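You operate a simulated robot arm through the tools that you are given. There is no shell and no other tool. Be economical: measure what you need, move in short steps, check, and stop when the job is done.

You run a simulated two-armed robot. Do the job below in one go: nothing can be reset, and whatever is moved stays where it is left.

JOB
Stand the orange funnel beside the orange sponge. It goes on the side that lies toward x +0.0, y +1.0 (a direction in the base frame), with about 3 cm between them.

The check looks at the end state, three seconds after you hand in, the way a careful person would. Anything else that was tipped, shoved, dropped, spilled or broken makes it a failure.

ROBOT AND FRAMES
Two 7-joint arms with two-finger parallel grippers on one trunk, on a base that drives. Base frame: it is fixed to the floor where the robot stands at the start and does not move with it; the origin is under the middle of the robot, x ahead of it, y to its left, z up. Lengths are in mm, angles in rad, forces in N, time in s.
The left shoulder is at the start at [60, 143, 801], the right one opposite. With the tool pointing down near the work surface each hand reaches from about 320 to 740 mm from the robot's upright axis, wherever it stands, measured 20 degrees to its own side. Places, roughly: orange sponge [-2500, -250, 1000]. Payload 1.57 kg a hand.
The tool frame of a hand sits at the grasp point between the pads (the TCP): z along the fingers, y along the line on which they close. The tips reach 30 mm beyond it. Largest opening 110 mm; finger width 24, thickness 12; the body of the gripper, 48 by 112 mm, starts 78 mm behind the TCP.
Orientation is that of the tool frame in the base frame, as a unit quaternion [w, x, y, z]. With the fingers straight down and closing along the base's y, the tool's x points along the base's -x, its y along +y and its z along -z.

CONTROLS
- The arms move only by the tool send_rows. It takes "left_series", "right_series" or both (then of equal length, played together; a hand with none holds still); each is a list of rows, each a list of 7 numbers: the shift along the tool's x, y, z in units of 400 mm (1.0 is 400 mm), then the turn, a rotation vector about the tool's x, y, z in units of 120 degrees (1.0 is 120 degrees), then the gripper command, from -1 (shut) to 1 (fully open), values between in proportion. In form: [[tx, ty, tz, ax, ay, az, fingers], ...]. A call has 1 to 12 rows; each row is the pose to reach, as a shift and turn from the pose commanded when the call began, along the tool's axes at that moment. A call with a number of a shift or a turn outside -1 to 1 is refused whole. Rows are played at 5 a second. More than 50 mm and 0.15 rad between two rows, or a gripper value outside its range, and nothing of the call is played. Where a pose cannot be reached the arm comes as near as it can. A force on the tool above 40 N (or 10 N above the force at the start of the call, whichever is more), or a blocked arm, ends the call early, and 0.2 s more pass. The fingers move at their own pace (about 45 mm/s each) and stop on an object; they squeeze with about 29 N. The grip force told is the motor's: it shows also when the fingers shut on nothing. Time passes only in rows, and 0.2 s behind the last, so rows that repeat a pose let the fingers close. The reply holds the time, the measured pose of the TCP, the force on the tool along the base axes, the opening and the grip force, in the units named above and with some noise, with the torque about the TCP (base axes, N m) and any sound that the robot's microphone picked up.
- Cameras (640 x 400 px; columns grow to the right, rows downward): "scene" is now at [50.5, 14, 1424.5]; the picture's right is [0.14, -0.99, 0.00], its down [-0.77, -0.11, -0.63] and it looks along [0.62, 0.09, -0.78] (base axes); focal length 262 px, centre (320, 200). "left" rides on the left gripper at [70, -16, -141] in its tool frame; the picture's right is [0.23, 0.97, 0.00], its down [-0.86, 0.20, -0.48] and it looks along [-0.47, 0.11, 0.88] (tool axes); focal length 222 px, centre (320, 200). "right" rides on the right gripper at [70, 16, -141] in its tool frame; the picture's right is [-0.23, 0.97, 0.00], its down [-0.86, -0.20, -0.48] and it looks along [-0.47, -0.11, 0.88] (tool axes); focal length 222 px, centre (320, 200). There is no depth. A picture from a camera that has moved, and an enlarged one, comes with that camera's place and axes in the base frame and with its lens. The place of the scene camera against the robot may be out by one fixed shift of up to 18 mm in any direction.
- camera(camera): a new picture of that camera. The clock stands still meanwhile.
- raise_lower(by): slides the trunk up (or, below 0, down) by that many mm; the arms and the scene camera ride with it, the base frame stays. It gives what a move gives, with no picture.
- drive_base(legs): drives the robot by 1 to 6 legs, each [ahead, left, turn to the left] in mm, mm and rad, along the robot's own axes; the way and the turn of a leg run together, so that a leg with both is an arc; at most 1500 mm and 3.142 rad a leg. The arms and the cameras ride along, it lands a little off, and it stops where it bumps. It gives what a move gives.
- aim_head(pan, tilt): turns the head with the scene camera to pan (to the left, within 1.501 rad either way) and tilt (down, from -0.506 to 1.204), counted from straight ahead of the robot. It gives what a move gives.
- close_up(camera, box): a new picture of the part [left, top, right, bottom] of that camera's present view, enlarged. The clock stands still meanwhile.
- job_done(): hands the job in; it is judged then, once.

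Go step by step. Nothing tells you exact positions but the pictures and the camera data: compare them with the known pose of the tool, close in by small moves and look again before you grip or let go. The budget is 120 turns and 100 pictures, counting those below and the enlarged ones. Unless the task says otherwise, let go and move clear before handing in, and close with one line.

The tools are called after ">>>" as a command line: name --argument value ..., lists and objects as JSON in quotes. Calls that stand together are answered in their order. send_rows: Moves the arms, as the interface text tells. Its arguments: {"type":"object","properties":{"left_series":{"type":"array"},"right_series":{"type":"array"}},"required":[]} The other tools are called the same way: raise_lower (by) slides the trunk up or down; drive_base (legs) drives the base; aim_head (pan, tilt) turns the head that bears the scene camera; camera (camera) takes a picture; close_up (camera, box) takes an enlarged picture of a part of a camera's view; job_done () hands the job in.

At the start:

```text
time_s: 0.0
left_position: [383.6, 305.1, 891.2]
left_tool_rot: [0.001, 0.0, 1.0, 0.0]
left_ft_force: [0.9, 0.4, -0.2]
left_ft_torque: [0.02, -0.03, 0.01]
left_finger_gap: 109.9
left_finger_force: 0.2
right_position: [378.1, -95.9, 811.3]
right_tool_rot: [0.0, 0.0, 1.0, 0.001]
right_ft_force: [0.3, -0.1, -0.1]
right_ft_torque: [0.01, -0.01, -0.01]
right_finger_gap: 110.0
right_finger_force: 0.0
trunk travel left (down, up): [-400.0, 190.0]
robot x, y, heading: [-1.5, 1.2, -0.003]
head pan, tilt: [0.141, 0.888]
```

scene: 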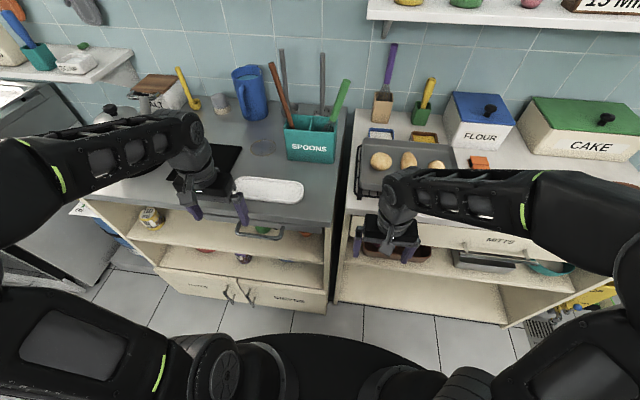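
right: 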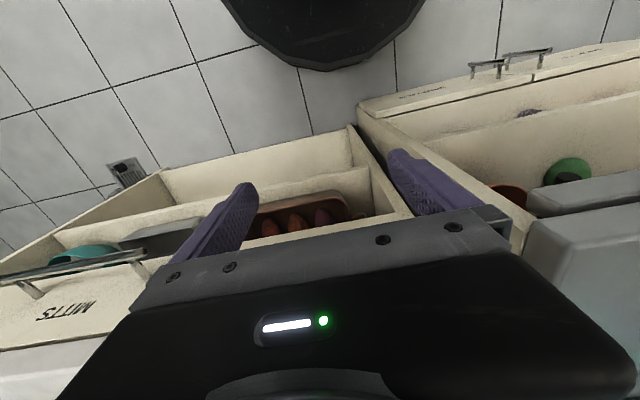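
left: 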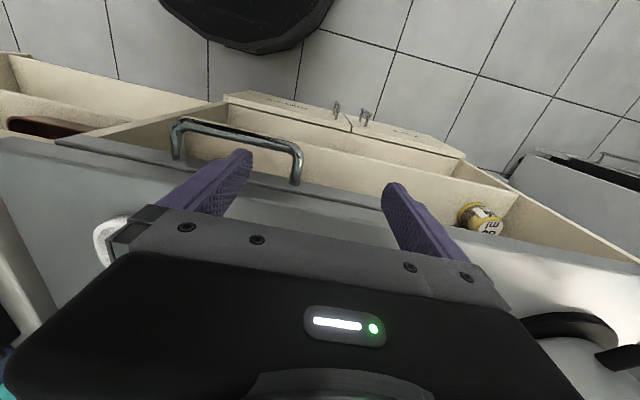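

I see a kitchen counter ahead, but no orange funnel yet. The sponge is behind the robot, so I look around with the head first.

>>> aim_head --pan 0.0 --tilt 0.4

>>> camera --camera "scene"

>>> aim_head --pan 1.3 --tilt 0.4

>>> camera --camera "scene"

>>> aim_head --pan -1.3 --tilt 0.4

>>> camera --camera "scene"

```text
time_s: 0.9
left_position: [383.4, 305.9, 891.3]
left_tool_rot: [0.0, 0.0, 1.0, 0.0]
left_ft_force: [0.1, -0.5, 0.3]
left_ft_torque: [0.0, -0.01, 0.0]
left_finger_gap: 110.0
left_finger_force: 0.1
right_position: [377.7, -97.0, 813.7]
right_tool_rot: [0.001, 0.0, 1.0, 0.0]
right_ft_force: [-0.3, -0.5, -0.8]
right_ft_torque: [0.01, 0.01, -0.02]
right_finger_gap: 110.1
right_finger_force: 0.0
trunk travel left (down, up): [-400.0, 190.0]
robot x, y, heading: [-1.3, -3.1, 0.0]
head pan, tilt: [0.0, 0.4]
```

```text
96 pictures are left
camera scene: at [67.7, 3.4, 1466.5], right [0.0, -1.0, 0.0], down [-0.39, 0.0, -0.92], along [0.92, 0.0, -0.39], focal length 262 px, centre (320, 200)
```

scene: 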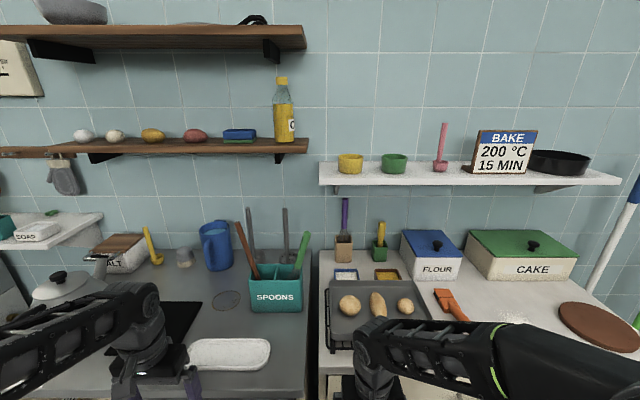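

```text
time_s: 2.4
left_position: [384.4, 304.8, 891.1]
left_tool_rot: [0.001, -0.001, 1.0, 0.0]
left_ft_force: [0.3, 0.3, 0.5]
left_ft_torque: [0.03, -0.03, 0.02]
left_finger_gap: 110.0
left_finger_force: 0.0
right_position: [378.6, -97.7, 813.3]
right_tool_rot: [0.0, 0.0, 1.0, 0.0]
right_ft_force: [-0.4, -0.5, 0.3]
right_ft_torque: [0.02, -0.01, -0.01]
right_finger_gap: 109.8
right_finger_force: 0.1
trunk travel left (down, up): [-400.0, 190.0]
robot x, y, heading: [-1.6, -0.4, 0.002]
head pan, tilt: [1.3, 0.4]
```

```text
95 pictures are left
camera scene: at [-0.1, 92.6, 1466.6], right [0.96, -0.27, 0.0], down [-0.1, -0.37, -0.92], along [0.25, 0.89, -0.39], focal length 262 px, centre (320, 200)
```

scene: 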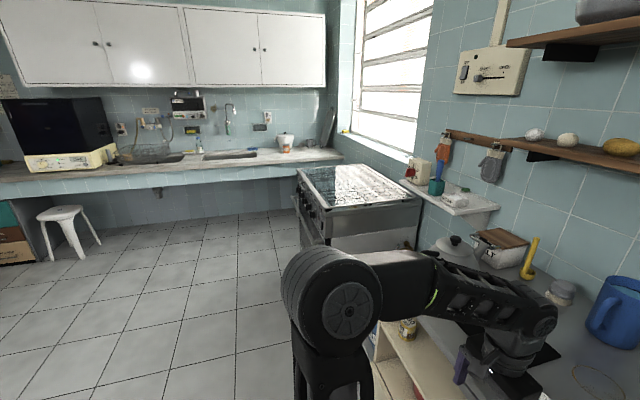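

```text
time_s: 4.7
left_position: [385.3, 304.7, 891.5]
left_tool_rot: [0.0, -0.001, 1.0, 0.0]
left_ft_force: [-0.1, 0.0, -0.5]
left_ft_torque: [0.02, 0.0, -0.01]
left_finger_gap: 109.7
left_finger_force: 0.1
right_position: [378.0, -98.2, 812.6]
right_tool_rot: [0.0, 0.0, 1.0, 0.0]
right_ft_force: [-0.1, 0.0, 0.6]
right_ft_torque: [-0.03, 0.01, 0.01]
right_finger_gap: 110.0
right_finger_force: 0.1
trunk travel left (down, up): [-400.0, 190.0]
robot x, y, heading: [-5.2, 0.8, 0.003]
head pan, tilt: [-1.3, 0.4]
```

```text
94 pictures are left
camera scene: at [-0.1, -85.9, 1466.6], right [-0.96, -0.27, 0.0], down [-0.1, 0.37, -0.92], along [0.25, -0.89, -0.39], focal length 262 px, centre (320, 200)
```

scene: 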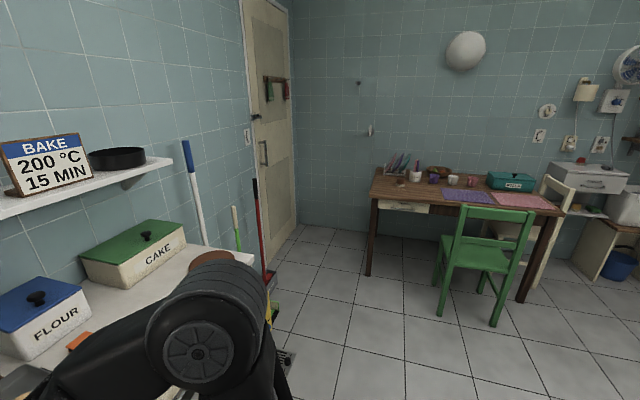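

No funnel so far. I back off from the counter and turn around to see the other side.

>>> drive_base --legs '[[-600, 0, 0], [0, 0, 3.1]]'

>>> aim_head --pan 0 --tilt 0.4

>>> camera --camera "scene"

>>> aim_head --pan 1.3 --tilt 0.4

>>> camera --camera "scene"

>>> aim_head --pan -1.3 --tilt 0.4

>>> camera --camera "scene"

```text
time_s: 15.2
left_position: [-1017.1, -260.8, 890.0]
left_tool_rot: [-0.001, 0.998, -0.056, 0.0]
left_ft_force: [-0.9, 0.3, -0.8]
left_ft_torque: [-0.01, 0.01, 0.01]
left_finger_gap: 110.0
left_finger_force: 0.1
right_position: [-965.9, 139.4, 811.8]
right_tool_rot: [0.0, 0.998, -0.056, 0.0]
right_ft_force: [0.4, 0.0, -0.2]
right_ft_torque: [-0.02, -0.02, -0.03]
right_finger_gap: 110.2
right_finger_force: 0.0
trunk travel left (down, up): [-400.0, 190.0]
robot x, y, heading: [-597.9, 1.4, 3.032]
head pan, tilt: [-1.3, 0.4]
```

```text
time_s: 16.7
left_position: [-1017.4, -259.7, 891.1]
left_tool_rot: [0.0, 0.998, -0.056, 0.001]
left_ft_force: [-0.4, 0.0, -0.3]
left_ft_torque: [-0.01, 0.01, 0.06]
left_finger_gap: 109.7
left_finger_force: 0.2
right_position: [-965.8, 139.4, 811.7]
right_tool_rot: [0.0, 0.998, -0.056, -0.001]
right_ft_force: [-0.4, -0.2, -0.9]
right_ft_torque: [-0.03, 0.0, -0.02]
right_finger_gap: 109.7
right_finger_force: 0.0
trunk travel left (down, up): [-400.0, 190.0]
robot x, y, heading: [-602.2, -1.9, 3.024]
head pan, tilt: [0.0, 0.4]
```

```text
93 pictures are left
camera scene: at [-658.3, 11.1, 1466.6], right [0.11, 0.99, 0.0], down [0.39, -0.04, -0.92], along [-0.92, 0.1, -0.39], focal length 262 px, centre (320, 200)
```

scene: 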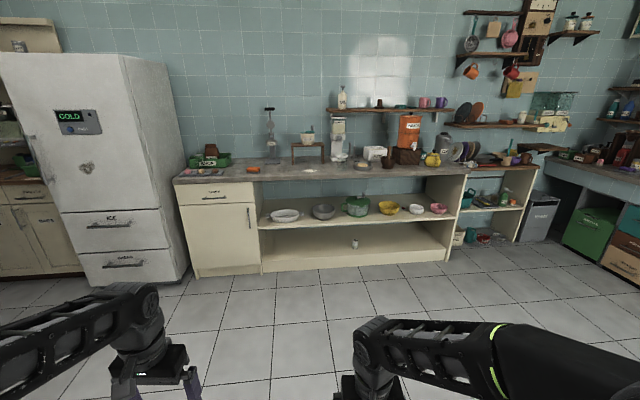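

```text
time_s: 18.2
left_position: [-1017.1, -260.6, 890.3]
left_tool_rot: [0.0, 0.998, -0.056, 0.0]
left_ft_force: [-0.7, -0.7, -0.4]
left_ft_torque: [-0.01, 0.0, 0.0]
left_finger_gap: 109.7
left_finger_force: 0.1
right_position: [-964.6, 140.4, 812.7]
right_tool_rot: [0.0, 0.998, -0.055, 0.0]
right_ft_force: [-0.3, 0.1, 0.1]
right_ft_torque: [-0.01, -0.01, 0.02]
right_finger_gap: 110.0
right_finger_force: 0.0
trunk travel left (down, up): [-400.0, 190.0]
robot x, y, heading: [-596.7, 3.0, 3.035]
head pan, tilt: [1.3, 0.4]
```

```text
92 pictures are left
camera scene: at [-600.8, -85.2, 1466.6], right [-0.93, 0.37, 0.0], down [0.15, 0.36, -0.92], along [-0.34, -0.85, -0.39], focal length 262 px, centre (320, 200)
```

scene: 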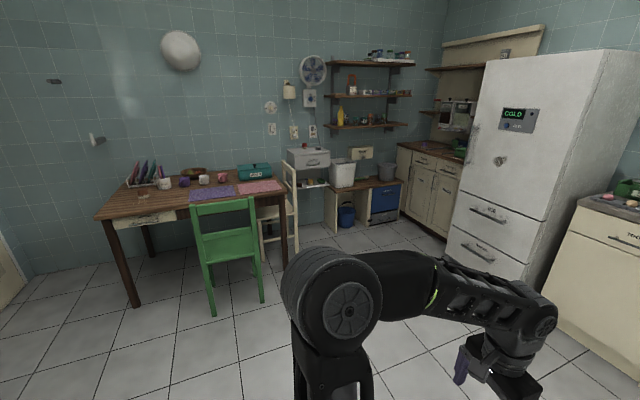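

```text
time_s: 20.5
left_position: [-1016.9, -259.8, 891.0]
left_tool_rot: [0.0, 0.998, -0.057, 0.0]
left_ft_force: [-0.2, -0.4, -0.4]
left_ft_torque: [0.0, 0.03, 0.01]
left_finger_gap: 110.1
left_finger_force: 0.0
right_position: [-966.6, 139.3, 812.7]
right_tool_rot: [-0.001, 0.998, -0.056, 0.0]
right_ft_force: [-0.1, -0.5, 0.3]
right_ft_torque: [-0.01, 0.0, 0.0]
right_finger_gap: 110.0
right_finger_force: 0.1
trunk travel left (down, up): [-400.0, 190.0]
robot x, y, heading: [-602.6, 1.6, 3.03]
head pan, tilt: [-1.3, 0.4]
```

```text
91 pictures are left
camera scene: at [-581.0, 92.2, 1466.6], right [0.99, 0.16, 0.0], down [0.06, -0.38, -0.92], along [-0.15, 0.91, -0.39], focal length 262 px, centre (320, 200)
```

scene: 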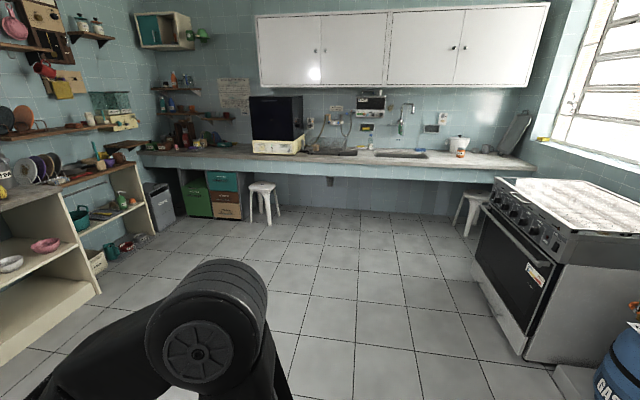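

The orange sponge is probably the small orange block on the far counter. I zoom in on that counter and its surroundings.

>>> aim_head --pan 0 --tilt 0.3

>>> close_up --camera "scene" --box '[160, 120, 360, 245]'

>>> close_up --camera "scene" --box '[360, 100, 640, 275]'

```text
time_s: 22.0
left_position: [-1016.1, -259.3, 891.6]
left_tool_rot: [0.001, 0.998, -0.057, 0.0]
left_ft_force: [0.7, -0.5, 0.3]
left_ft_torque: [0.01, -0.02, 0.0]
left_finger_gap: 110.0
left_finger_force: 0.1
right_position: [-966.2, 139.0, 813.7]
right_tool_rot: [0.0, 0.998, -0.055, 0.0]
right_ft_force: [-0.3, 0.4, 0.1]
right_ft_torque: [-0.03, 0.01, 0.0]
right_finger_gap: 109.9
right_finger_force: 0.1
trunk travel left (down, up): [-400.0, 190.0]
robot x, y, heading: [-601.9, -0.7, 3.035]
head pan, tilt: [0.0, 0.3]
```

```text
3.20 times, centred on (260, 182) of scene
camera zoom: at [-659.1, 11.2, 1475.9], right [0.11, 0.99, 0.0], down [0.29, -0.03, -0.96], along [-0.95, 0.11, -0.3], focal length 839 px, centre (512, 256)
```

zoom: 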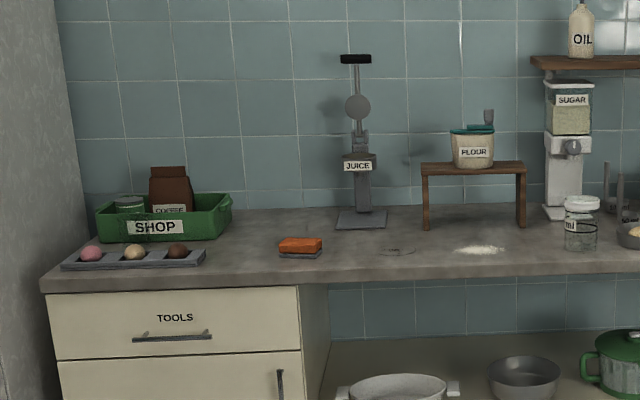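

```text
2.29 times, centred on (500, 188) of scene
camera zoom: at [-659.1, 11.2, 1475.9], right [0.11, 0.99, 0.0], down [0.29, -0.03, -0.96], along [-0.95, 0.11, -0.3], focal length 599 px, centre (-91, 229)
```

zoom: 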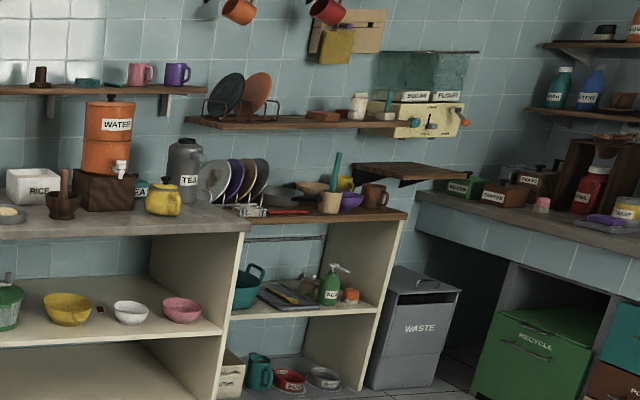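

The sponge is found, in front of the juice stand. I keep looking for the funnel: the table, corner shelves and other counters.

>>> aim_head --pan 1.1 --tilt 0.3

>>> close_up --camera "scene" --box '[200, 40, 440, 190]'

>>> close_up --camera "scene" --box '[40, 120, 280, 270]'

>>> aim_head --pan -1.0 --tilt 0.3

>>> close_up --camera "scene" --box '[40, 50, 340, 238]'

>>> close_up --camera "scene" --box '[300, 80, 640, 292]'

```text
time_s: 23.3
left_position: [-1017.0, -259.5, 891.1]
left_tool_rot: [0.0, 0.998, -0.056, 0.0]
left_ft_force: [-0.3, -0.3, -0.1]
left_ft_torque: [0.01, 0.02, 0.0]
left_finger_gap: 110.1
left_finger_force: 0.0
right_position: [-965.3, 139.6, 812.8]
right_tool_rot: [0.0, 0.998, -0.055, 0.0]
right_ft_force: [-0.8, -0.3, -0.1]
right_ft_torque: [0.0, -0.01, -0.03]
right_finger_gap: 110.2
right_finger_force: 0.1
trunk travel left (down, up): [-400.0, 190.0]
robot x, y, heading: [-600.4, -0.2, 3.033]
head pan, tilt: [1.1, 0.3]
```

```text
2.67 times, centred on (320, 115) of scene
camera zoom: at [-617.7, -77.2, 1475.9], right [-0.83, 0.55, 0.0], down [0.16, 0.25, -0.96], along [-0.53, -0.8, -0.3], focal length 699 px, centre (320, 427)
```

zoom: 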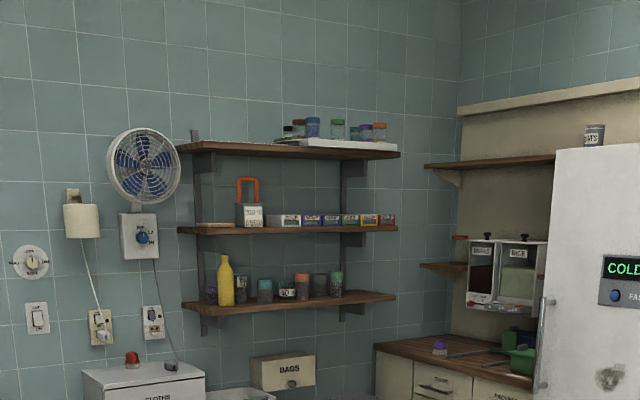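

```text
2.67 times, centred on (160, 195) of scene
camera zoom: at [-617.7, -77.2, 1475.9], right [-0.83, 0.55, 0.0], down [0.16, 0.25, -0.96], along [-0.53, -0.8, -0.3], focal length 699 px, centre (747, 213)
```

zoom: 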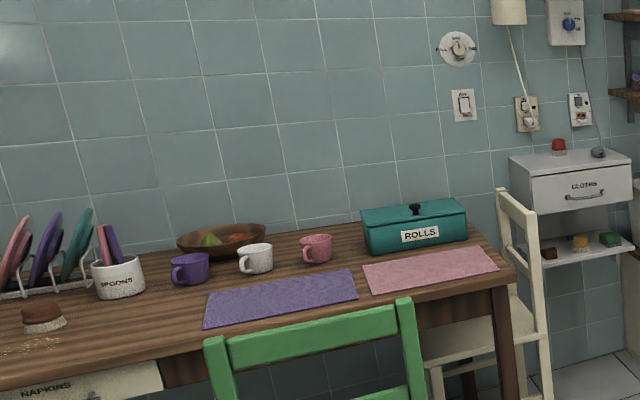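

```text
time_s: 25.3
left_position: [-1016.3, -260.4, 892.2]
left_tool_rot: [0.0, 0.998, -0.057, 0.0]
left_ft_force: [-0.1, -0.4, -0.6]
left_ft_torque: [0.01, -0.02, -0.02]
left_finger_gap: 109.9
left_finger_force: 0.0
right_position: [-966.4, 139.6, 813.6]
right_tool_rot: [0.0, 0.998, -0.056, 0.0]
right_ft_force: [0.2, -0.3, 0.1]
right_ft_torque: [-0.02, -0.03, -0.01]
right_finger_gap: 110.0
right_finger_force: 0.1
trunk travel left (down, up): [-400.0, 190.0]
robot x, y, heading: [-602.3, 1.4, 3.029]
head pan, tilt: [-1.0, 0.3]
```

```text
2.13 times, centred on (190, 144) of scene
camera zoom: at [-607.7, 84.4, 1475.9], right [0.9, 0.44, 0.0], down [0.13, -0.26, -0.96], along [-0.42, 0.86, -0.3], focal length 558 px, centre (597, 319)
```

zoom: 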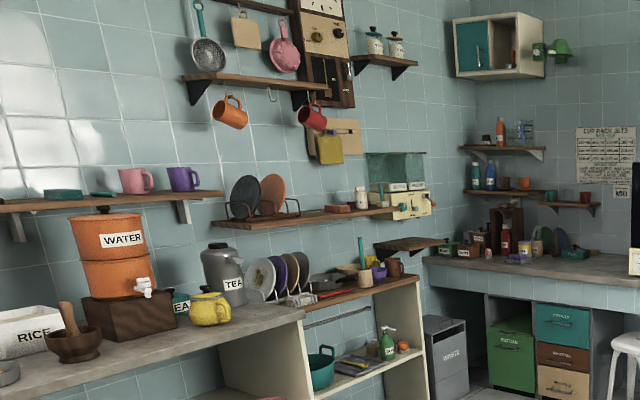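

```text
1.88 times, centred on (470, 186) of scene
camera zoom: at [-607.7, 84.4, 1475.9], right [0.9, 0.44, 0.0], down [0.13, -0.26, -0.96], along [-0.42, 0.86, -0.3], focal length 494 px, centre (38, 226)
```

zoom: 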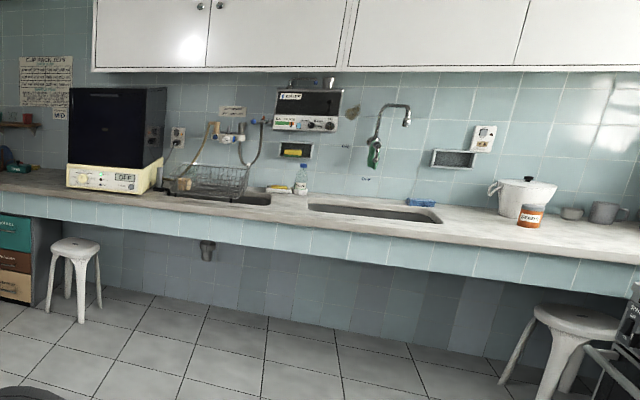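

Candidate orange items: one on the shelf in the corner, one on the lower shelf by the soap. I enlarge both.

>>> close_up --camera "scene" --box '[240, 100, 352, 170]'

>>> close_up --camera "scene" --box '[170, 150, 282, 220]'

>>> close_up --camera "scene" --box '[130, 120, 242, 190]'

```text
5.71 times, centred on (296, 135) of scene
camera zoom: at [-607.7, 84.4, 1475.9], right [0.9, 0.44, 0.0], down [0.13, -0.26, -0.96], along [-0.42, 0.86, -0.3], focal length 1498 px, centre (457, 571)
```

zoom: 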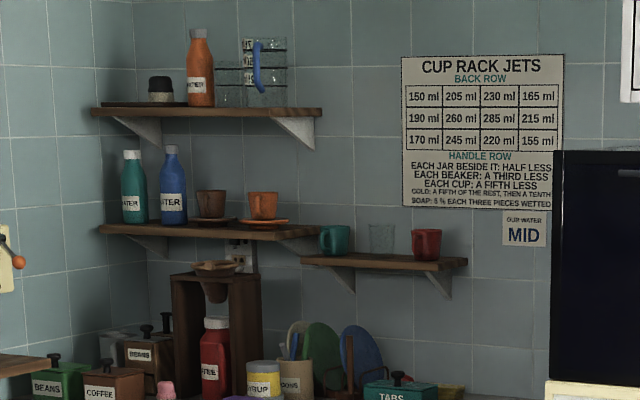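

```text
5.71 times, centred on (226, 185) of scene
camera zoom: at [-607.7, 84.4, 1475.9], right [0.9, 0.44, 0.0], down [0.13, -0.26, -0.96], along [-0.42, 0.86, -0.3], focal length 1498 px, centre (857, 286)
```

zoom: 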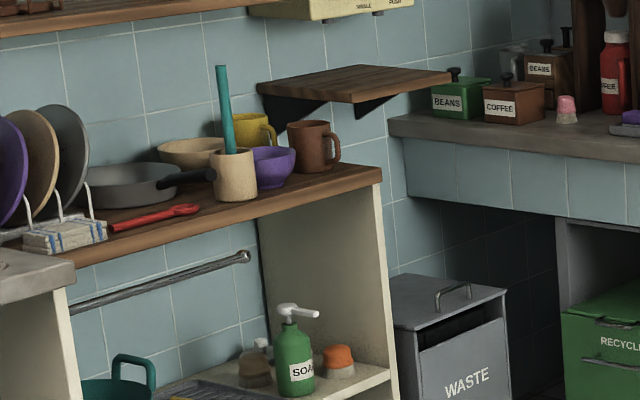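

```text
5.71 times, centred on (186, 155) of scene
camera zoom: at [-607.7, 84.4, 1475.9], right [0.9, 0.44, 0.0], down [0.13, -0.26, -0.96], along [-0.42, 0.86, -0.3], focal length 1498 px, centre (1086, 457)
```

zoom: 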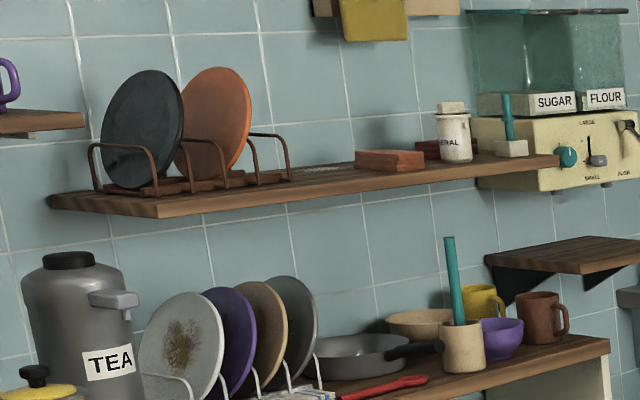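

Not there (those are scrub brushes). I turn back toward the starting counter, from farther back, to see its lower shelves and the rest.

>>> drive_base --legs '[[0, 0, 3.141]]'

>>> aim_head --pan 0.1 --tilt 0.5

>>> camera --camera "scene"

>>> close_up --camera "scene" --box '[100, 190, 420, 390]'

```text
time_s: 33.0
left_position: [-177.1, 247.5, 890.3]
left_tool_rot: [0.0, 0.073, 0.997, 0.0]
left_ft_force: [-0.7, 0.3, 2.0]
left_ft_torque: [-0.01, -0.01, 0.0]
left_finger_gap: 110.2
left_finger_force: 0.1
right_position: [-240.5, -148.9, 813.0]
right_tool_rot: [-0.001, 0.072, 0.997, 0.001]
right_ft_force: [0.6, 0.4, 0.6]
right_ft_torque: [-0.05, 0.0, 0.0]
right_finger_gap: 109.9
right_finger_force: 0.2
trunk travel left (down, up): [-400.0, 190.0]
robot x, y, heading: [-598.8, 1.2, -0.144]
head pan, tilt: [-1.0, 0.3]
```

```text
time_s: 34.3
left_position: [-176.9, 248.2, 891.5]
left_tool_rot: [0.0, 0.072, 0.997, 0.0]
left_ft_force: [0.7, 0.0, 0.0]
left_ft_torque: [-0.01, -0.03, -0.02]
left_finger_gap: 110.1
left_finger_force: 0.1
right_position: [-239.9, -150.2, 813.5]
right_tool_rot: [0.0, 0.072, 0.997, 0.0]
right_ft_force: [0.2, 0.8, -0.4]
right_ft_torque: [0.01, -0.04, -0.06]
right_finger_gap: 109.9
right_finger_force: 0.1
trunk travel left (down, up): [-400.0, 190.0]
robot x, y, heading: [-600.7, 2.4, -0.147]
head pan, tilt: [0.099, 0.499]
```

```text
81 pictures are left
camera scene: at [-534.7, 4.4, 1457.5], right [-0.05, -1.0, 0.0], down [-0.48, 0.02, -0.88], along [0.88, -0.04, -0.48], focal length 262 px, centre (320, 200)
```

scene: 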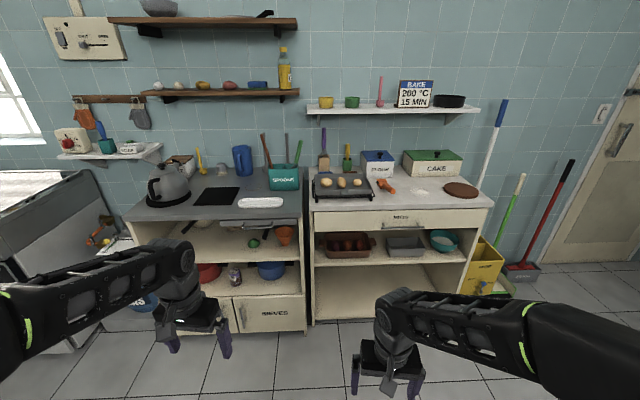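

```text
2.00 times, centred on (260, 290) of scene
camera zoom: at [-534.7, 4.4, 1457.5], right [-0.05, -1.0, 0.0], down [-0.48, 0.02, -0.88], along [0.88, -0.04, -0.48], focal length 524 px, centre (440, 20)
```

zoom: 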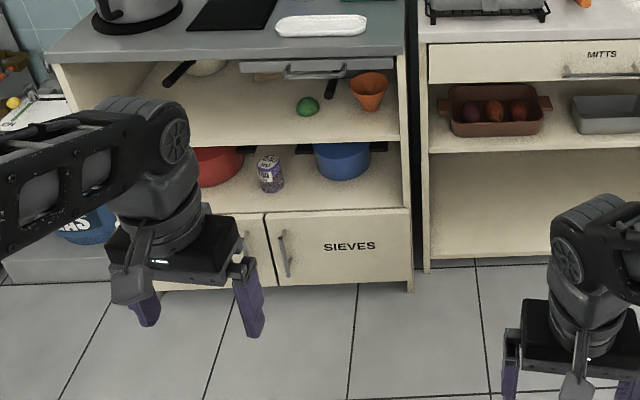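

The orange funnel stands on the upper shelf under the grey worktop, right side. I enlarge it.

>>> close_up --camera "scene" --box '[216, 200, 328, 270]'

```text
5.71 times, centred on (272, 235) of scene
camera zoom: at [-534.7, 4.4, 1457.5], right [-0.05, -1.0, 0.0], down [-0.48, 0.02, -0.88], along [0.88, -0.04, -0.48], focal length 1498 px, centre (594, 0)
```

zoom: 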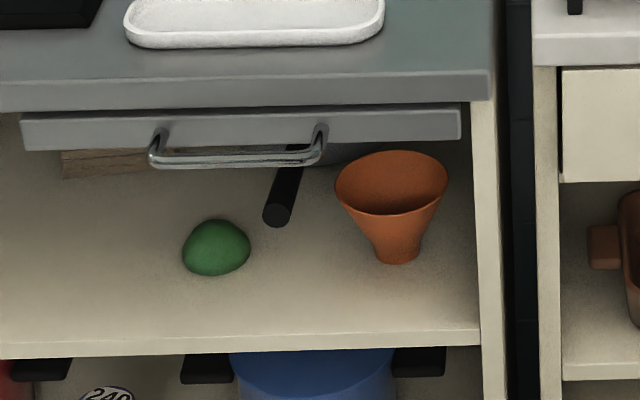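

The funnel stands spout-down at roughly [550, 135, 600], under a drawer. I square up and drive closer, then measure with a second view.

>>> drive_base --legs '[[0, 0, 0.147], [300, 0, 0]]'

>>> aim_head --pan 0.2 --tilt 0.75

>>> camera --camera "scene"

```text
time_s: 37.0
left_position: [83.7, 312.5, 891.3]
left_tool_rot: [0.0, -0.005, 1.0, 0.0]
left_ft_force: [-0.4, 0.1, -0.9]
left_ft_torque: [0.03, 0.01, 0.0]
left_finger_gap: 110.1
left_finger_force: 0.0
right_position: [82.1, -90.1, 814.5]
right_tool_rot: [0.0, -0.006, 1.0, 0.0]
right_ft_force: [0.1, 0.3, 0.1]
right_ft_torque: [0.04, 0.0, -0.02]
right_finger_gap: 109.9
right_finger_force: 0.0
trunk travel left (down, up): [-400.0, 190.0]
robot x, y, heading: [-295.0, -0.5, 0.008]
head pan, tilt: [0.099, 0.499]
```

```text
time_s: 37.8
left_position: [84.2, 312.8, 891.4]
left_tool_rot: [0.0, -0.005, 1.0, -0.001]
left_ft_force: [0.6, -0.3, 0.3]
left_ft_torque: [-0.03, -0.04, 0.01]
left_finger_gap: 110.0
left_finger_force: 0.1
right_position: [82.2, -90.2, 812.8]
right_tool_rot: [0.0, -0.006, 1.0, 0.0]
right_ft_force: [0.3, -0.3, 0.7]
right_ft_torque: [-0.01, 0.01, -0.03]
right_finger_gap: 109.9
right_finger_force: 0.1
trunk travel left (down, up): [-400.0, 190.0]
robot x, y, heading: [-292.3, 4.0, 0.01]
head pan, tilt: [0.201, 0.75]
```

```text
78 pictures are left
camera scene: at [-241.2, 23.6, 1435.6], right [0.21, -0.98, 0.0], down [-0.67, -0.14, -0.73], along [0.72, 0.15, -0.68], focal length 262 px, centre (320, 200)
```

scene: 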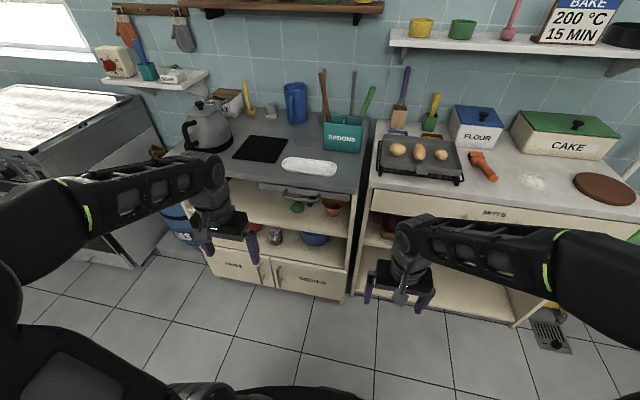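

I lower the trunk for a flatter look into the shelf.

>>> raise_lower --by -300

>>> aim_head --pan 0.2 --tilt 0.6

>>> camera --camera "scene"

>>> close_up --camera "scene" --box '[200, 140, 360, 240]'

```text
time_s: 40.8
left_position: [83.8, 312.4, 591.4]
left_tool_rot: [0.0, -0.005, 1.0, 0.0]
left_ft_force: [0.3, 0.5, -0.9]
left_ft_torque: [0.0, -0.01, 0.01]
left_finger_gap: 109.9
left_finger_force: 0.1
right_position: [81.0, -89.3, 512.9]
right_tool_rot: [0.0, -0.005, 1.0, -0.001]
right_ft_force: [0.4, -0.4, -0.3]
right_ft_torque: [0.01, -0.01, 0.0]
right_finger_gap: 110.1
right_finger_force: 0.1
trunk travel left (down, up): [-100.0, 490.0]
robot x, y, heading: [-295.7, 2.0, 0.006]
head pan, tilt: [0.201, 0.75]
```

```text
time_s: 41.5
left_position: [83.1, 311.6, 591.7]
left_tool_rot: [0.0, -0.006, 1.0, -0.001]
left_ft_force: [-0.3, 0.3, 0.4]
left_ft_torque: [0.03, 0.01, 0.0]
left_finger_gap: 110.2
left_finger_force: 0.2
right_position: [81.4, -90.3, 513.6]
right_tool_rot: [0.0, -0.005, 1.0, 0.0]
right_ft_force: [-0.6, 0.7, 0.4]
right_ft_torque: [0.02, 0.02, 0.0]
right_finger_gap: 109.9
right_finger_force: 0.1
trunk travel left (down, up): [-100.0, 490.0]
robot x, y, heading: [-296.9, 3.7, 0.012]
head pan, tilt: [0.201, 0.6]
```

```text
77 pictures are left
camera scene: at [-235.9, 24.8, 1148.3], right [0.21, -0.98, 0.0], down [-0.55, -0.12, -0.82], along [0.81, 0.17, -0.57], focal length 262 px, centre (320, 200)
```

scene: 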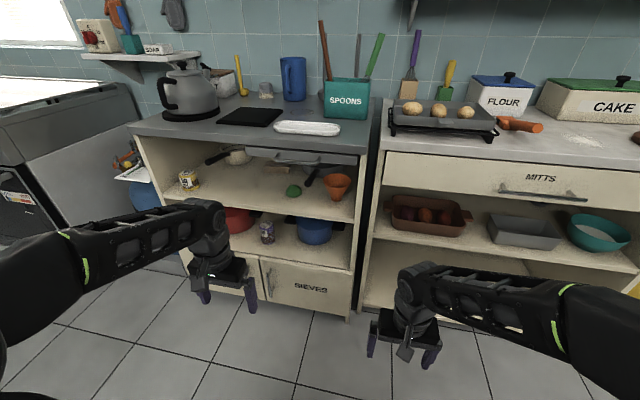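

```text
4.00 times, centred on (280, 190) of scene
camera zoom: at [-235.9, 24.8, 1148.3], right [0.21, -0.98, 0.0], down [-0.55, -0.12, -0.82], along [0.81, 0.17, -0.57], focal length 1049 px, centre (480, 240)
```

zoom: 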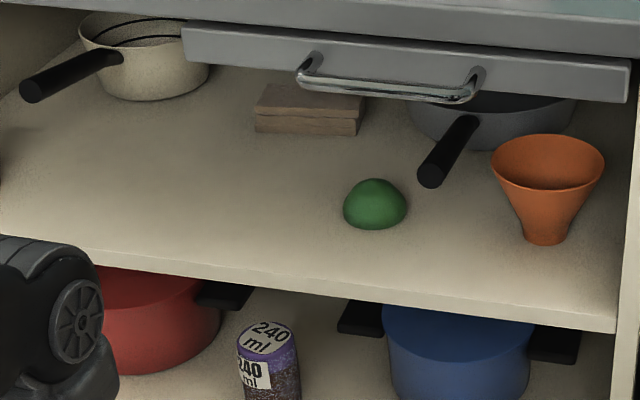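

I estimate funnel axis at about [554, 132], base z≈605, rim z≈685 and ≈98 wide. I zoom further to see the profile.

>>> close_up --camera "scene" --box '[312, 165, 360, 195]'

```text
13.33 times, centred on (336, 180) of scene
camera zoom: at [-235.9, 24.8, 1148.3], right [0.21, -0.98, 0.0], down [-0.55, -0.12, -0.82], along [0.81, 0.17, -0.57], focal length 3496 px, centre (107, 467)
```

zoom: 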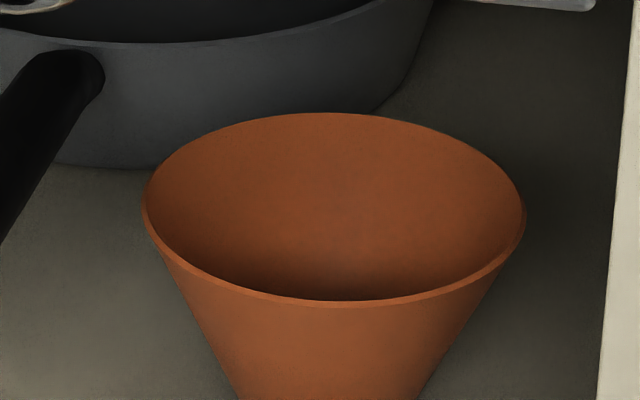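

Wide cone on a short spout (≈35–45 mm). I'll grip the spout from the front with the left hand, tool 20° below horizontal; first I rotate the hand here in free space.

>>> send_rows --left_series '[[-0.033, -0.05, -0.014, 0, -0.0648, 0, 0.45], [-0.067, -0.1, -0.027, 0, -0.1296, 0, 0.45], [-0.1, -0.15, -0.041, 0, -0.1944, 0, 0.45], [-0.133, -0.2, -0.054, 0, -0.2593, 0, 0.45], [-0.167, -0.25, -0.068, 0, -0.3241, 0, 0.45], [-0.2, -0.3, -0.081, 0, -0.3889, 0, 0.45], [-0.233, -0.35, -0.095, 0, -0.4537, 0, 0.45], [-0.267, -0.4, -0.108, 0, -0.5185, 0, 0.45], [-0.3, -0.45, -0.122, 0, -0.5833, 0, 0.45], [-0.3, -0.45, -0.122, 0, -0.5833, 0, 0.45]]'

>>> camera --camera "scene"

>>> camera --camera "left"

```text
time_s: 43.7
left_position: [220.2, 129.9, 643.9]
left_tool_rot: [0.574, -0.004, 0.819, 0.003]
left_ft_force: [-0.6, 0.3, -0.1]
left_ft_torque: [0.01, 0.01, 0.0]
left_finger_gap: 79.9
left_finger_force: 0.1
left hand out of reach, approached as far as the arm can: row 7, 8, 9, 10
right_position: [82.3, -90.1, 513.8]
right_tool_rot: [0.0, -0.006, 1.0, 0.0]
right_ft_force: [0.1, -0.8, 0.9]
right_ft_torque: [0.0, -0.03, -0.03]
right_finger_gap: 109.9
right_finger_force: 0.1
trunk travel left (down, up): [-100.0, 490.0]
robot x, y, heading: [-297.7, 4.7, 0.016]
head pan, tilt: [0.201, 0.6]
```

```text
74 pictures are left
camera scene: at [-235.8, 24.7, 1148.4], right [0.21, -0.98, 0.0], down [-0.55, -0.12, -0.82], along [0.81, 0.17, -0.57], focal length 262 px, centre (320, 200)
```

scene: 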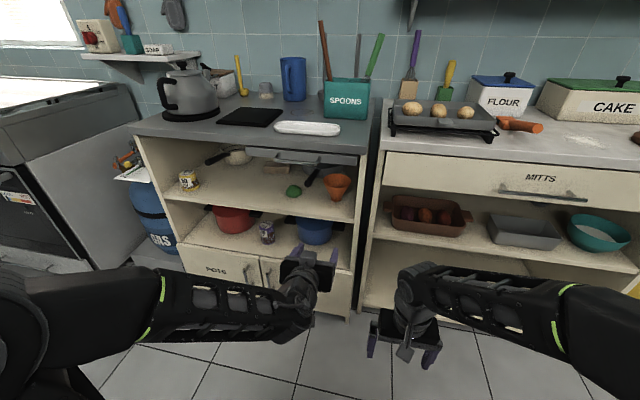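

```text
73 pictures are left
camera left: at [63.2, 110.4, 626.8], right [-0.09, 0.97, -0.21], down [-0.16, 0.2, 0.97], along [0.98, 0.12, 0.14], focal length 222 px, centre (320, 200)
```

left: 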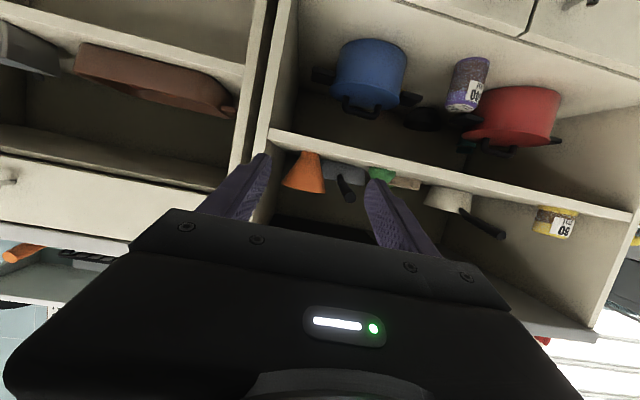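

The hand camera sees the funnel well. I zoom in to fix its position relative to the tool.

>>> close_up --camera "left" --box '[240, 120, 400, 220]'

```text
4.00 times, centred on (320, 170) of left
camera zoom: at [63.2, 110.4, 626.8], right [-0.09, 0.97, -0.21], down [-0.16, 0.2, 0.97], along [0.98, 0.12, 0.14], focal length 888 px, centre (320, 320)
```

zoom: 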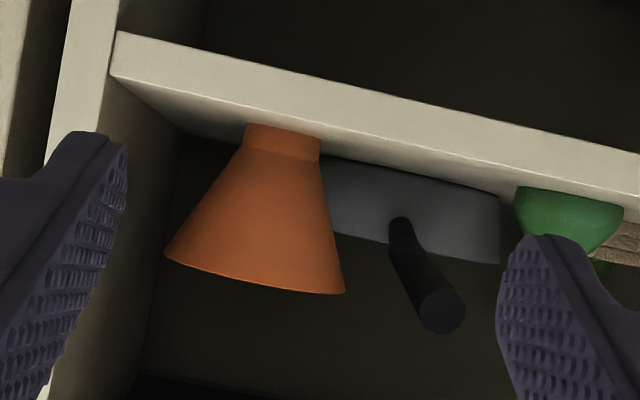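

Clear view: a ~40 mm cylindrical spout about 20 mm high under a steep cone, base at about y 128, z 601. I drive 180 mm ahead and re-measure with the hand camera.

>>> drive_base --legs '[[180, 0, 0]]'

>>> camera --camera "left"

>>> camera --camera "scene"

```text
time_s: 45.2
left_position: [404.2, 130.5, 643.6]
left_tool_rot: [0.573, -0.004, 0.82, 0.002]
left_ft_force: [0.8, 0.6, 0.3]
left_ft_torque: [-0.01, 0.02, -0.01]
left_finger_gap: 79.9
left_finger_force: 0.1
right_position: [264.4, -88.1, 512.7]
right_tool_rot: [0.0, -0.004, 1.0, 0.0]
right_ft_force: [0.1, 0.1, 0.3]
right_ft_torque: [0.01, -0.01, 0.0]
right_finger_gap: 110.0
right_finger_force: 0.0
trunk travel left (down, up): [-100.0, 490.0]
robot x, y, heading: [-113.2, 3.3, 0.008]
head pan, tilt: [0.201, 0.6]
```

```text
71 pictures are left
camera left: at [246.9, 112.0, 627.0], right [-0.09, 0.97, -0.21], down [-0.16, 0.2, 0.97], along [0.98, 0.12, 0.14], focal length 222 px, centre (320, 200)
```

left: 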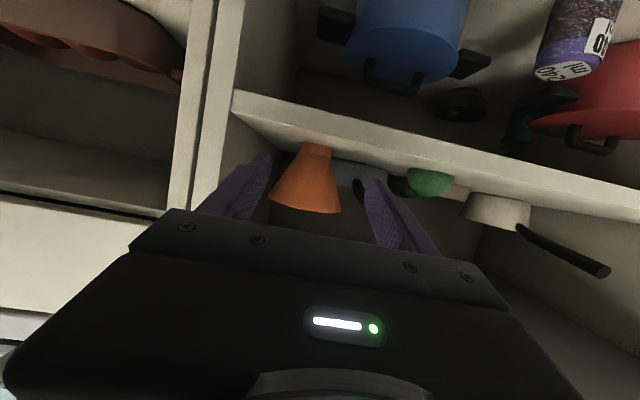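

```text
70 pictures are left
camera scene: at [-52.3, 26.5, 1148.4], right [0.21, -0.98, 0.0], down [-0.55, -0.12, -0.83], along [0.81, 0.17, -0.56], focal length 262 px, centre (320, 200)
```

scene: 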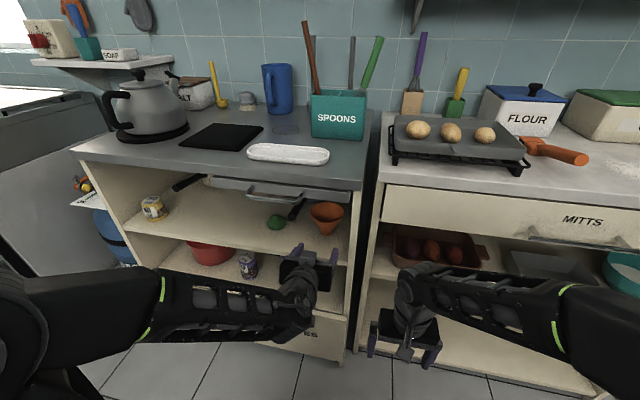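

>>> close_up --camera "left" --box '[240, 120, 400, 220]'

```text
4.00 times, centred on (320, 170) of left
camera zoom: at [246.9, 112.0, 627.0], right [-0.09, 0.97, -0.21], down [-0.16, 0.2, 0.97], along [0.98, 0.12, 0.14], focal length 888 px, centre (320, 320)
```

zoom: 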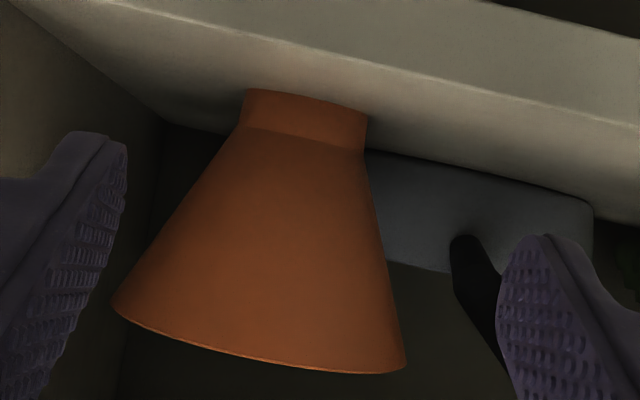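

The funnel base is about x 530–550, y 127, z 601. To keep the hand-mounted camera clear of the counter when placing later, I tilt the tool to 30° below horizontal.

>>> send_rows --left_series '[[-0.0235, -0.0075, -0.0085, 0, 0.0417, 0, 0.45], [-0.0235, -0.0075, -0.0085, 0, 0.0833, 0, 0.45], [-0.0235, -0.0075, -0.0085, 0, 0.0833, 0, 0.45]]'

>>> camera --camera "left"

>>> close_up --camera "scene" --box '[200, 160, 360, 260]'

```text
time_s: 46.0
left_position: [403.3, 127.3, 654.2]
left_tool_rot: [0.499, -0.005, 0.866, 0.003]
left_ft_force: [0.8, 0.8, 0.0]
left_ft_torque: [-0.01, 0.02, -0.02]
left_finger_gap: 79.9
left_finger_force: 0.2
right_position: [265.0, -89.2, 512.9]
right_tool_rot: [0.0, -0.004, 1.0, 0.0]
right_ft_force: [-0.2, 0.7, 0.2]
right_ft_torque: [0.04, 0.0, -0.01]
right_finger_gap: 109.9
right_finger_force: 0.0
trunk travel left (down, up): [-100.0, 490.0]
robot x, y, heading: [-113.2, 3.3, 0.006]
head pan, tilt: [0.201, 0.6]
```

```text
68 pictures are left
camera left: at [246.1, 109.1, 664.0], right [-0.12, 0.97, -0.2], down [0.01, 0.2, 0.98], along [0.99, 0.12, -0.04], focal length 222 px, centre (320, 200)
```

left: 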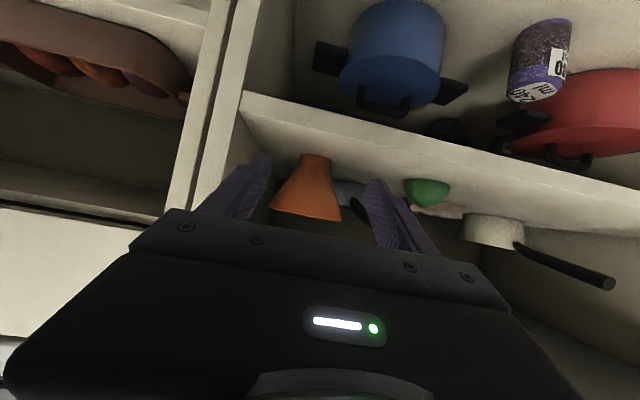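

```text
4.00 times, centred on (280, 210) of scene
camera zoom: at [-52.2, 26.4, 1148.4], right [0.21, -0.98, 0.0], down [-0.55, -0.12, -0.83], along [0.81, 0.17, -0.56], focal length 1049 px, centre (480, 160)
```

zoom: 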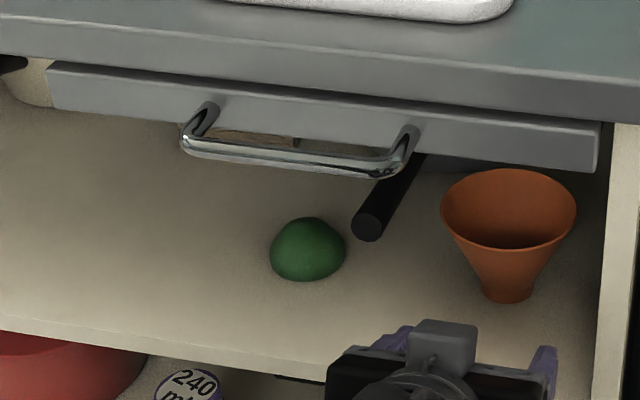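

Cross-checking both cameras (scene camera is off by ~20 mm) gives the axis at x≈535, y≈127, base z≈601. I lower to 633 and advance 80 mm with fingers either side of the spout.

>>> send_rows --left_series '[[0.0455, 0, 0.026, 0, 0, 0, 0.45], [0.0125, 0, 0.084, 0, 0, 0, 0.45], [-0.0205, 0, 0.142, 0, 0, 0, 0.45], [-0.0545, 0, 0.199, 0, 0, 0, 0.45], [-0.0545, 0, 0.199, 0, 0, 0, 0.45]]'

>>> camera --camera "left"

>>> close_up --camera "scene" --box '[240, 160, 400, 260]'

```text
time_s: 47.2
left_position: [483.9, 127.6, 633.1]
left_tool_rot: [0.5, -0.004, 0.866, 0.003]
left_ft_force: [-0.1, -0.2, 0.5]
left_ft_torque: [-0.03, -0.02, -0.07]
left_finger_gap: 79.8
left_finger_force: 0.0
right_position: [264.8, -88.4, 513.3]
right_tool_rot: [0.0, -0.004, 1.0, 0.0]
right_ft_force: [-0.6, 0.5, 0.6]
right_ft_torque: [0.0, 0.0, -0.02]
right_finger_gap: 110.2
right_finger_force: 0.1
trunk travel left (down, up): [-100.0, 490.0]
robot x, y, heading: [-115.4, 5.5, 0.008]
head pan, tilt: [0.201, 0.6]
```

```text
66 pictures are left
camera left: at [326.4, 108.2, 643.4], right [-0.12, 0.97, -0.2], down [0.01, 0.2, 0.98], along [0.99, 0.12, -0.04], focal length 222 px, centre (320, 200)
```

left: 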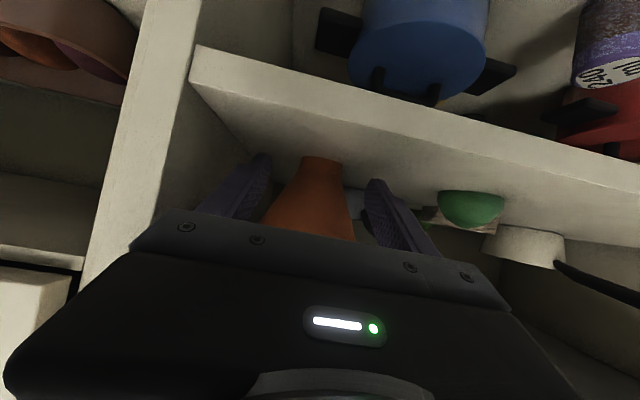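

```text
4.00 times, centred on (320, 210) of scene
camera zoom: at [-52.1, 26.5, 1148.4], right [0.21, -0.98, 0.0], down [-0.55, -0.12, -0.82], along [0.81, 0.17, -0.57], focal length 1049 px, centre (320, 160)
```

zoom: 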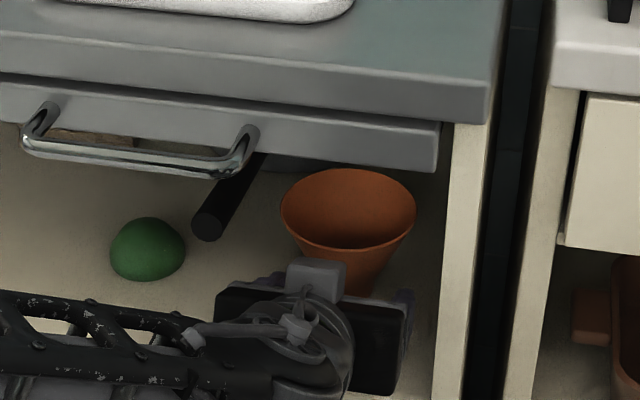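

The spout is centred between the fingers, about 47 mm ahead of the TCP. I advance 36 mm and check before closing.

>>> send_rows --left_series '[[-0.019, 0, 0.041, 0, 0, 0, 0.45], [-0.0385, 0, 0.0817, 0, 0, 0, 0.45], [-0.0385, 0, 0.0817, 0, 0, 0, 0.45]]'

>>> camera --camera "left"

>>> close_up --camera "scene" --box '[270, 170, 366, 230]'

```text
time_s: 48.0
left_position: [520.6, 127.3, 630.8]
left_tool_rot: [0.499, -0.004, 0.866, 0.002]
left_ft_force: [-0.6, -0.2, -0.8]
left_ft_torque: [-0.01, 0.01, -0.01]
left_finger_gap: 79.7
left_finger_force: 0.0
right_position: [265.0, -89.1, 512.2]
right_tool_rot: [0.0, -0.005, 1.0, 0.0]
right_ft_force: [0.0, 0.7, 0.4]
right_ft_torque: [0.01, 0.02, 0.01]
right_finger_gap: 110.0
right_finger_force: 0.0
trunk travel left (down, up): [-100.0, 490.0]
robot x, y, heading: [-115.9, 7.4, 0.009]
head pan, tilt: [0.201, 0.6]
```

```text
64 pictures are left
camera left: at [362.9, 109.3, 640.4], right [-0.12, 0.97, -0.2], down [0.01, 0.2, 0.98], along [0.99, 0.12, -0.04], focal length 222 px, centre (320, 200)
```

left: 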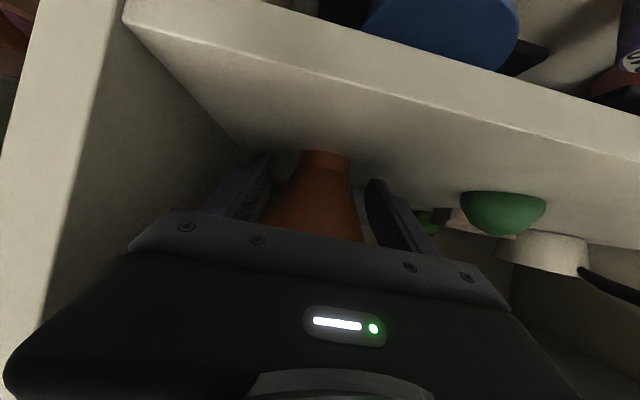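

```text
6.67 times, centred on (318, 200) of scene
camera zoom: at [-52.1, 26.5, 1148.4], right [0.21, -0.98, 0.0], down [-0.55, -0.12, -0.82], along [0.81, 0.17, -0.57], focal length 1748 px, centre (333, 200)
```

zoom: 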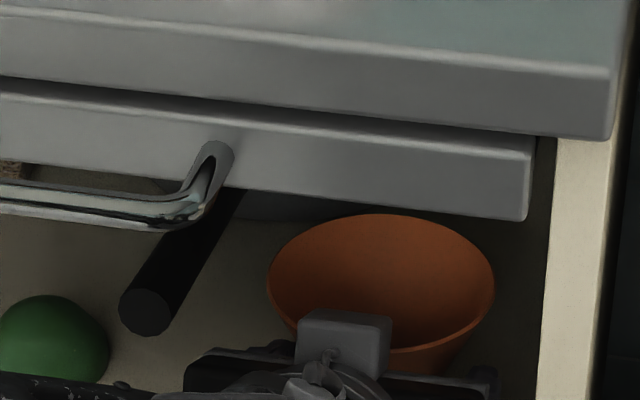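

I zoom the hand camera to judge how deep the spout is between the pads.

>>> close_up --camera "left" --box '[240, 130, 400, 230]'

```text
4.00 times, centred on (320, 180) of left
camera zoom: at [362.9, 109.3, 640.4], right [-0.12, 0.97, -0.2], down [0.01, 0.2, 0.98], along [0.99, 0.12, -0.04], focal length 888 px, centre (320, 280)
```

zoom: 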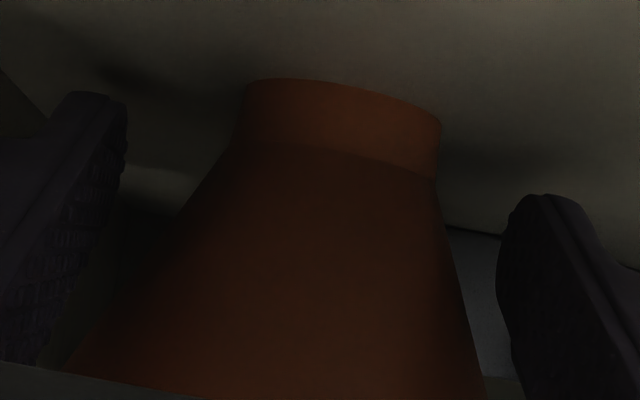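

The spout axis sits just beyond the fingertips, so I advance 17 mm more and then close.

>>> send_rows --left_series '[[-0.0213, 0.004, 0.0368, 0, 0, 0, 0.45], [-0.0213, 0.004, 0.0368, 0, 0, 0, 0.45]]'

>>> close_up --camera "left" --box '[240, 130, 400, 230]'

```text
time_s: 48.6
left_position: [537.9, 130.4, 631.7]
left_tool_rot: [0.5, -0.004, 0.866, 0.002]
left_ft_force: [0.2, -0.1, -0.3]
left_ft_torque: [-0.02, 0.02, -0.01]
left_finger_gap: 79.8
left_finger_force: 0.0
right_position: [265.0, -87.7, 513.0]
right_tool_rot: [0.0, -0.004, 1.0, 0.0]
right_ft_force: [-0.1, -1.0, -0.3]
right_ft_torque: [-0.01, -0.01, -0.01]
right_finger_gap: 110.0
right_finger_force: 0.0
trunk travel left (down, up): [-100.0, 490.0]
robot x, y, heading: [-112.5, 5.2, 0.008]
head pan, tilt: [0.201, 0.6]
```

```text
4.00 times, centred on (320, 180) of left
camera zoom: at [379.4, 111.0, 640.7], right [-0.12, 0.97, -0.2], down [0.01, 0.2, 0.98], along [0.99, 0.12, -0.04], focal length 888 px, centre (320, 280)
```

zoom: 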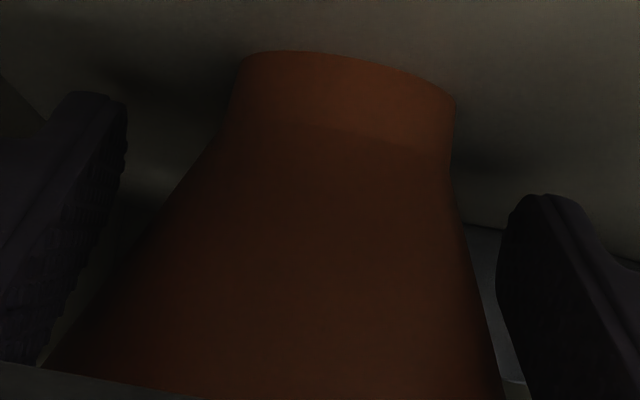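

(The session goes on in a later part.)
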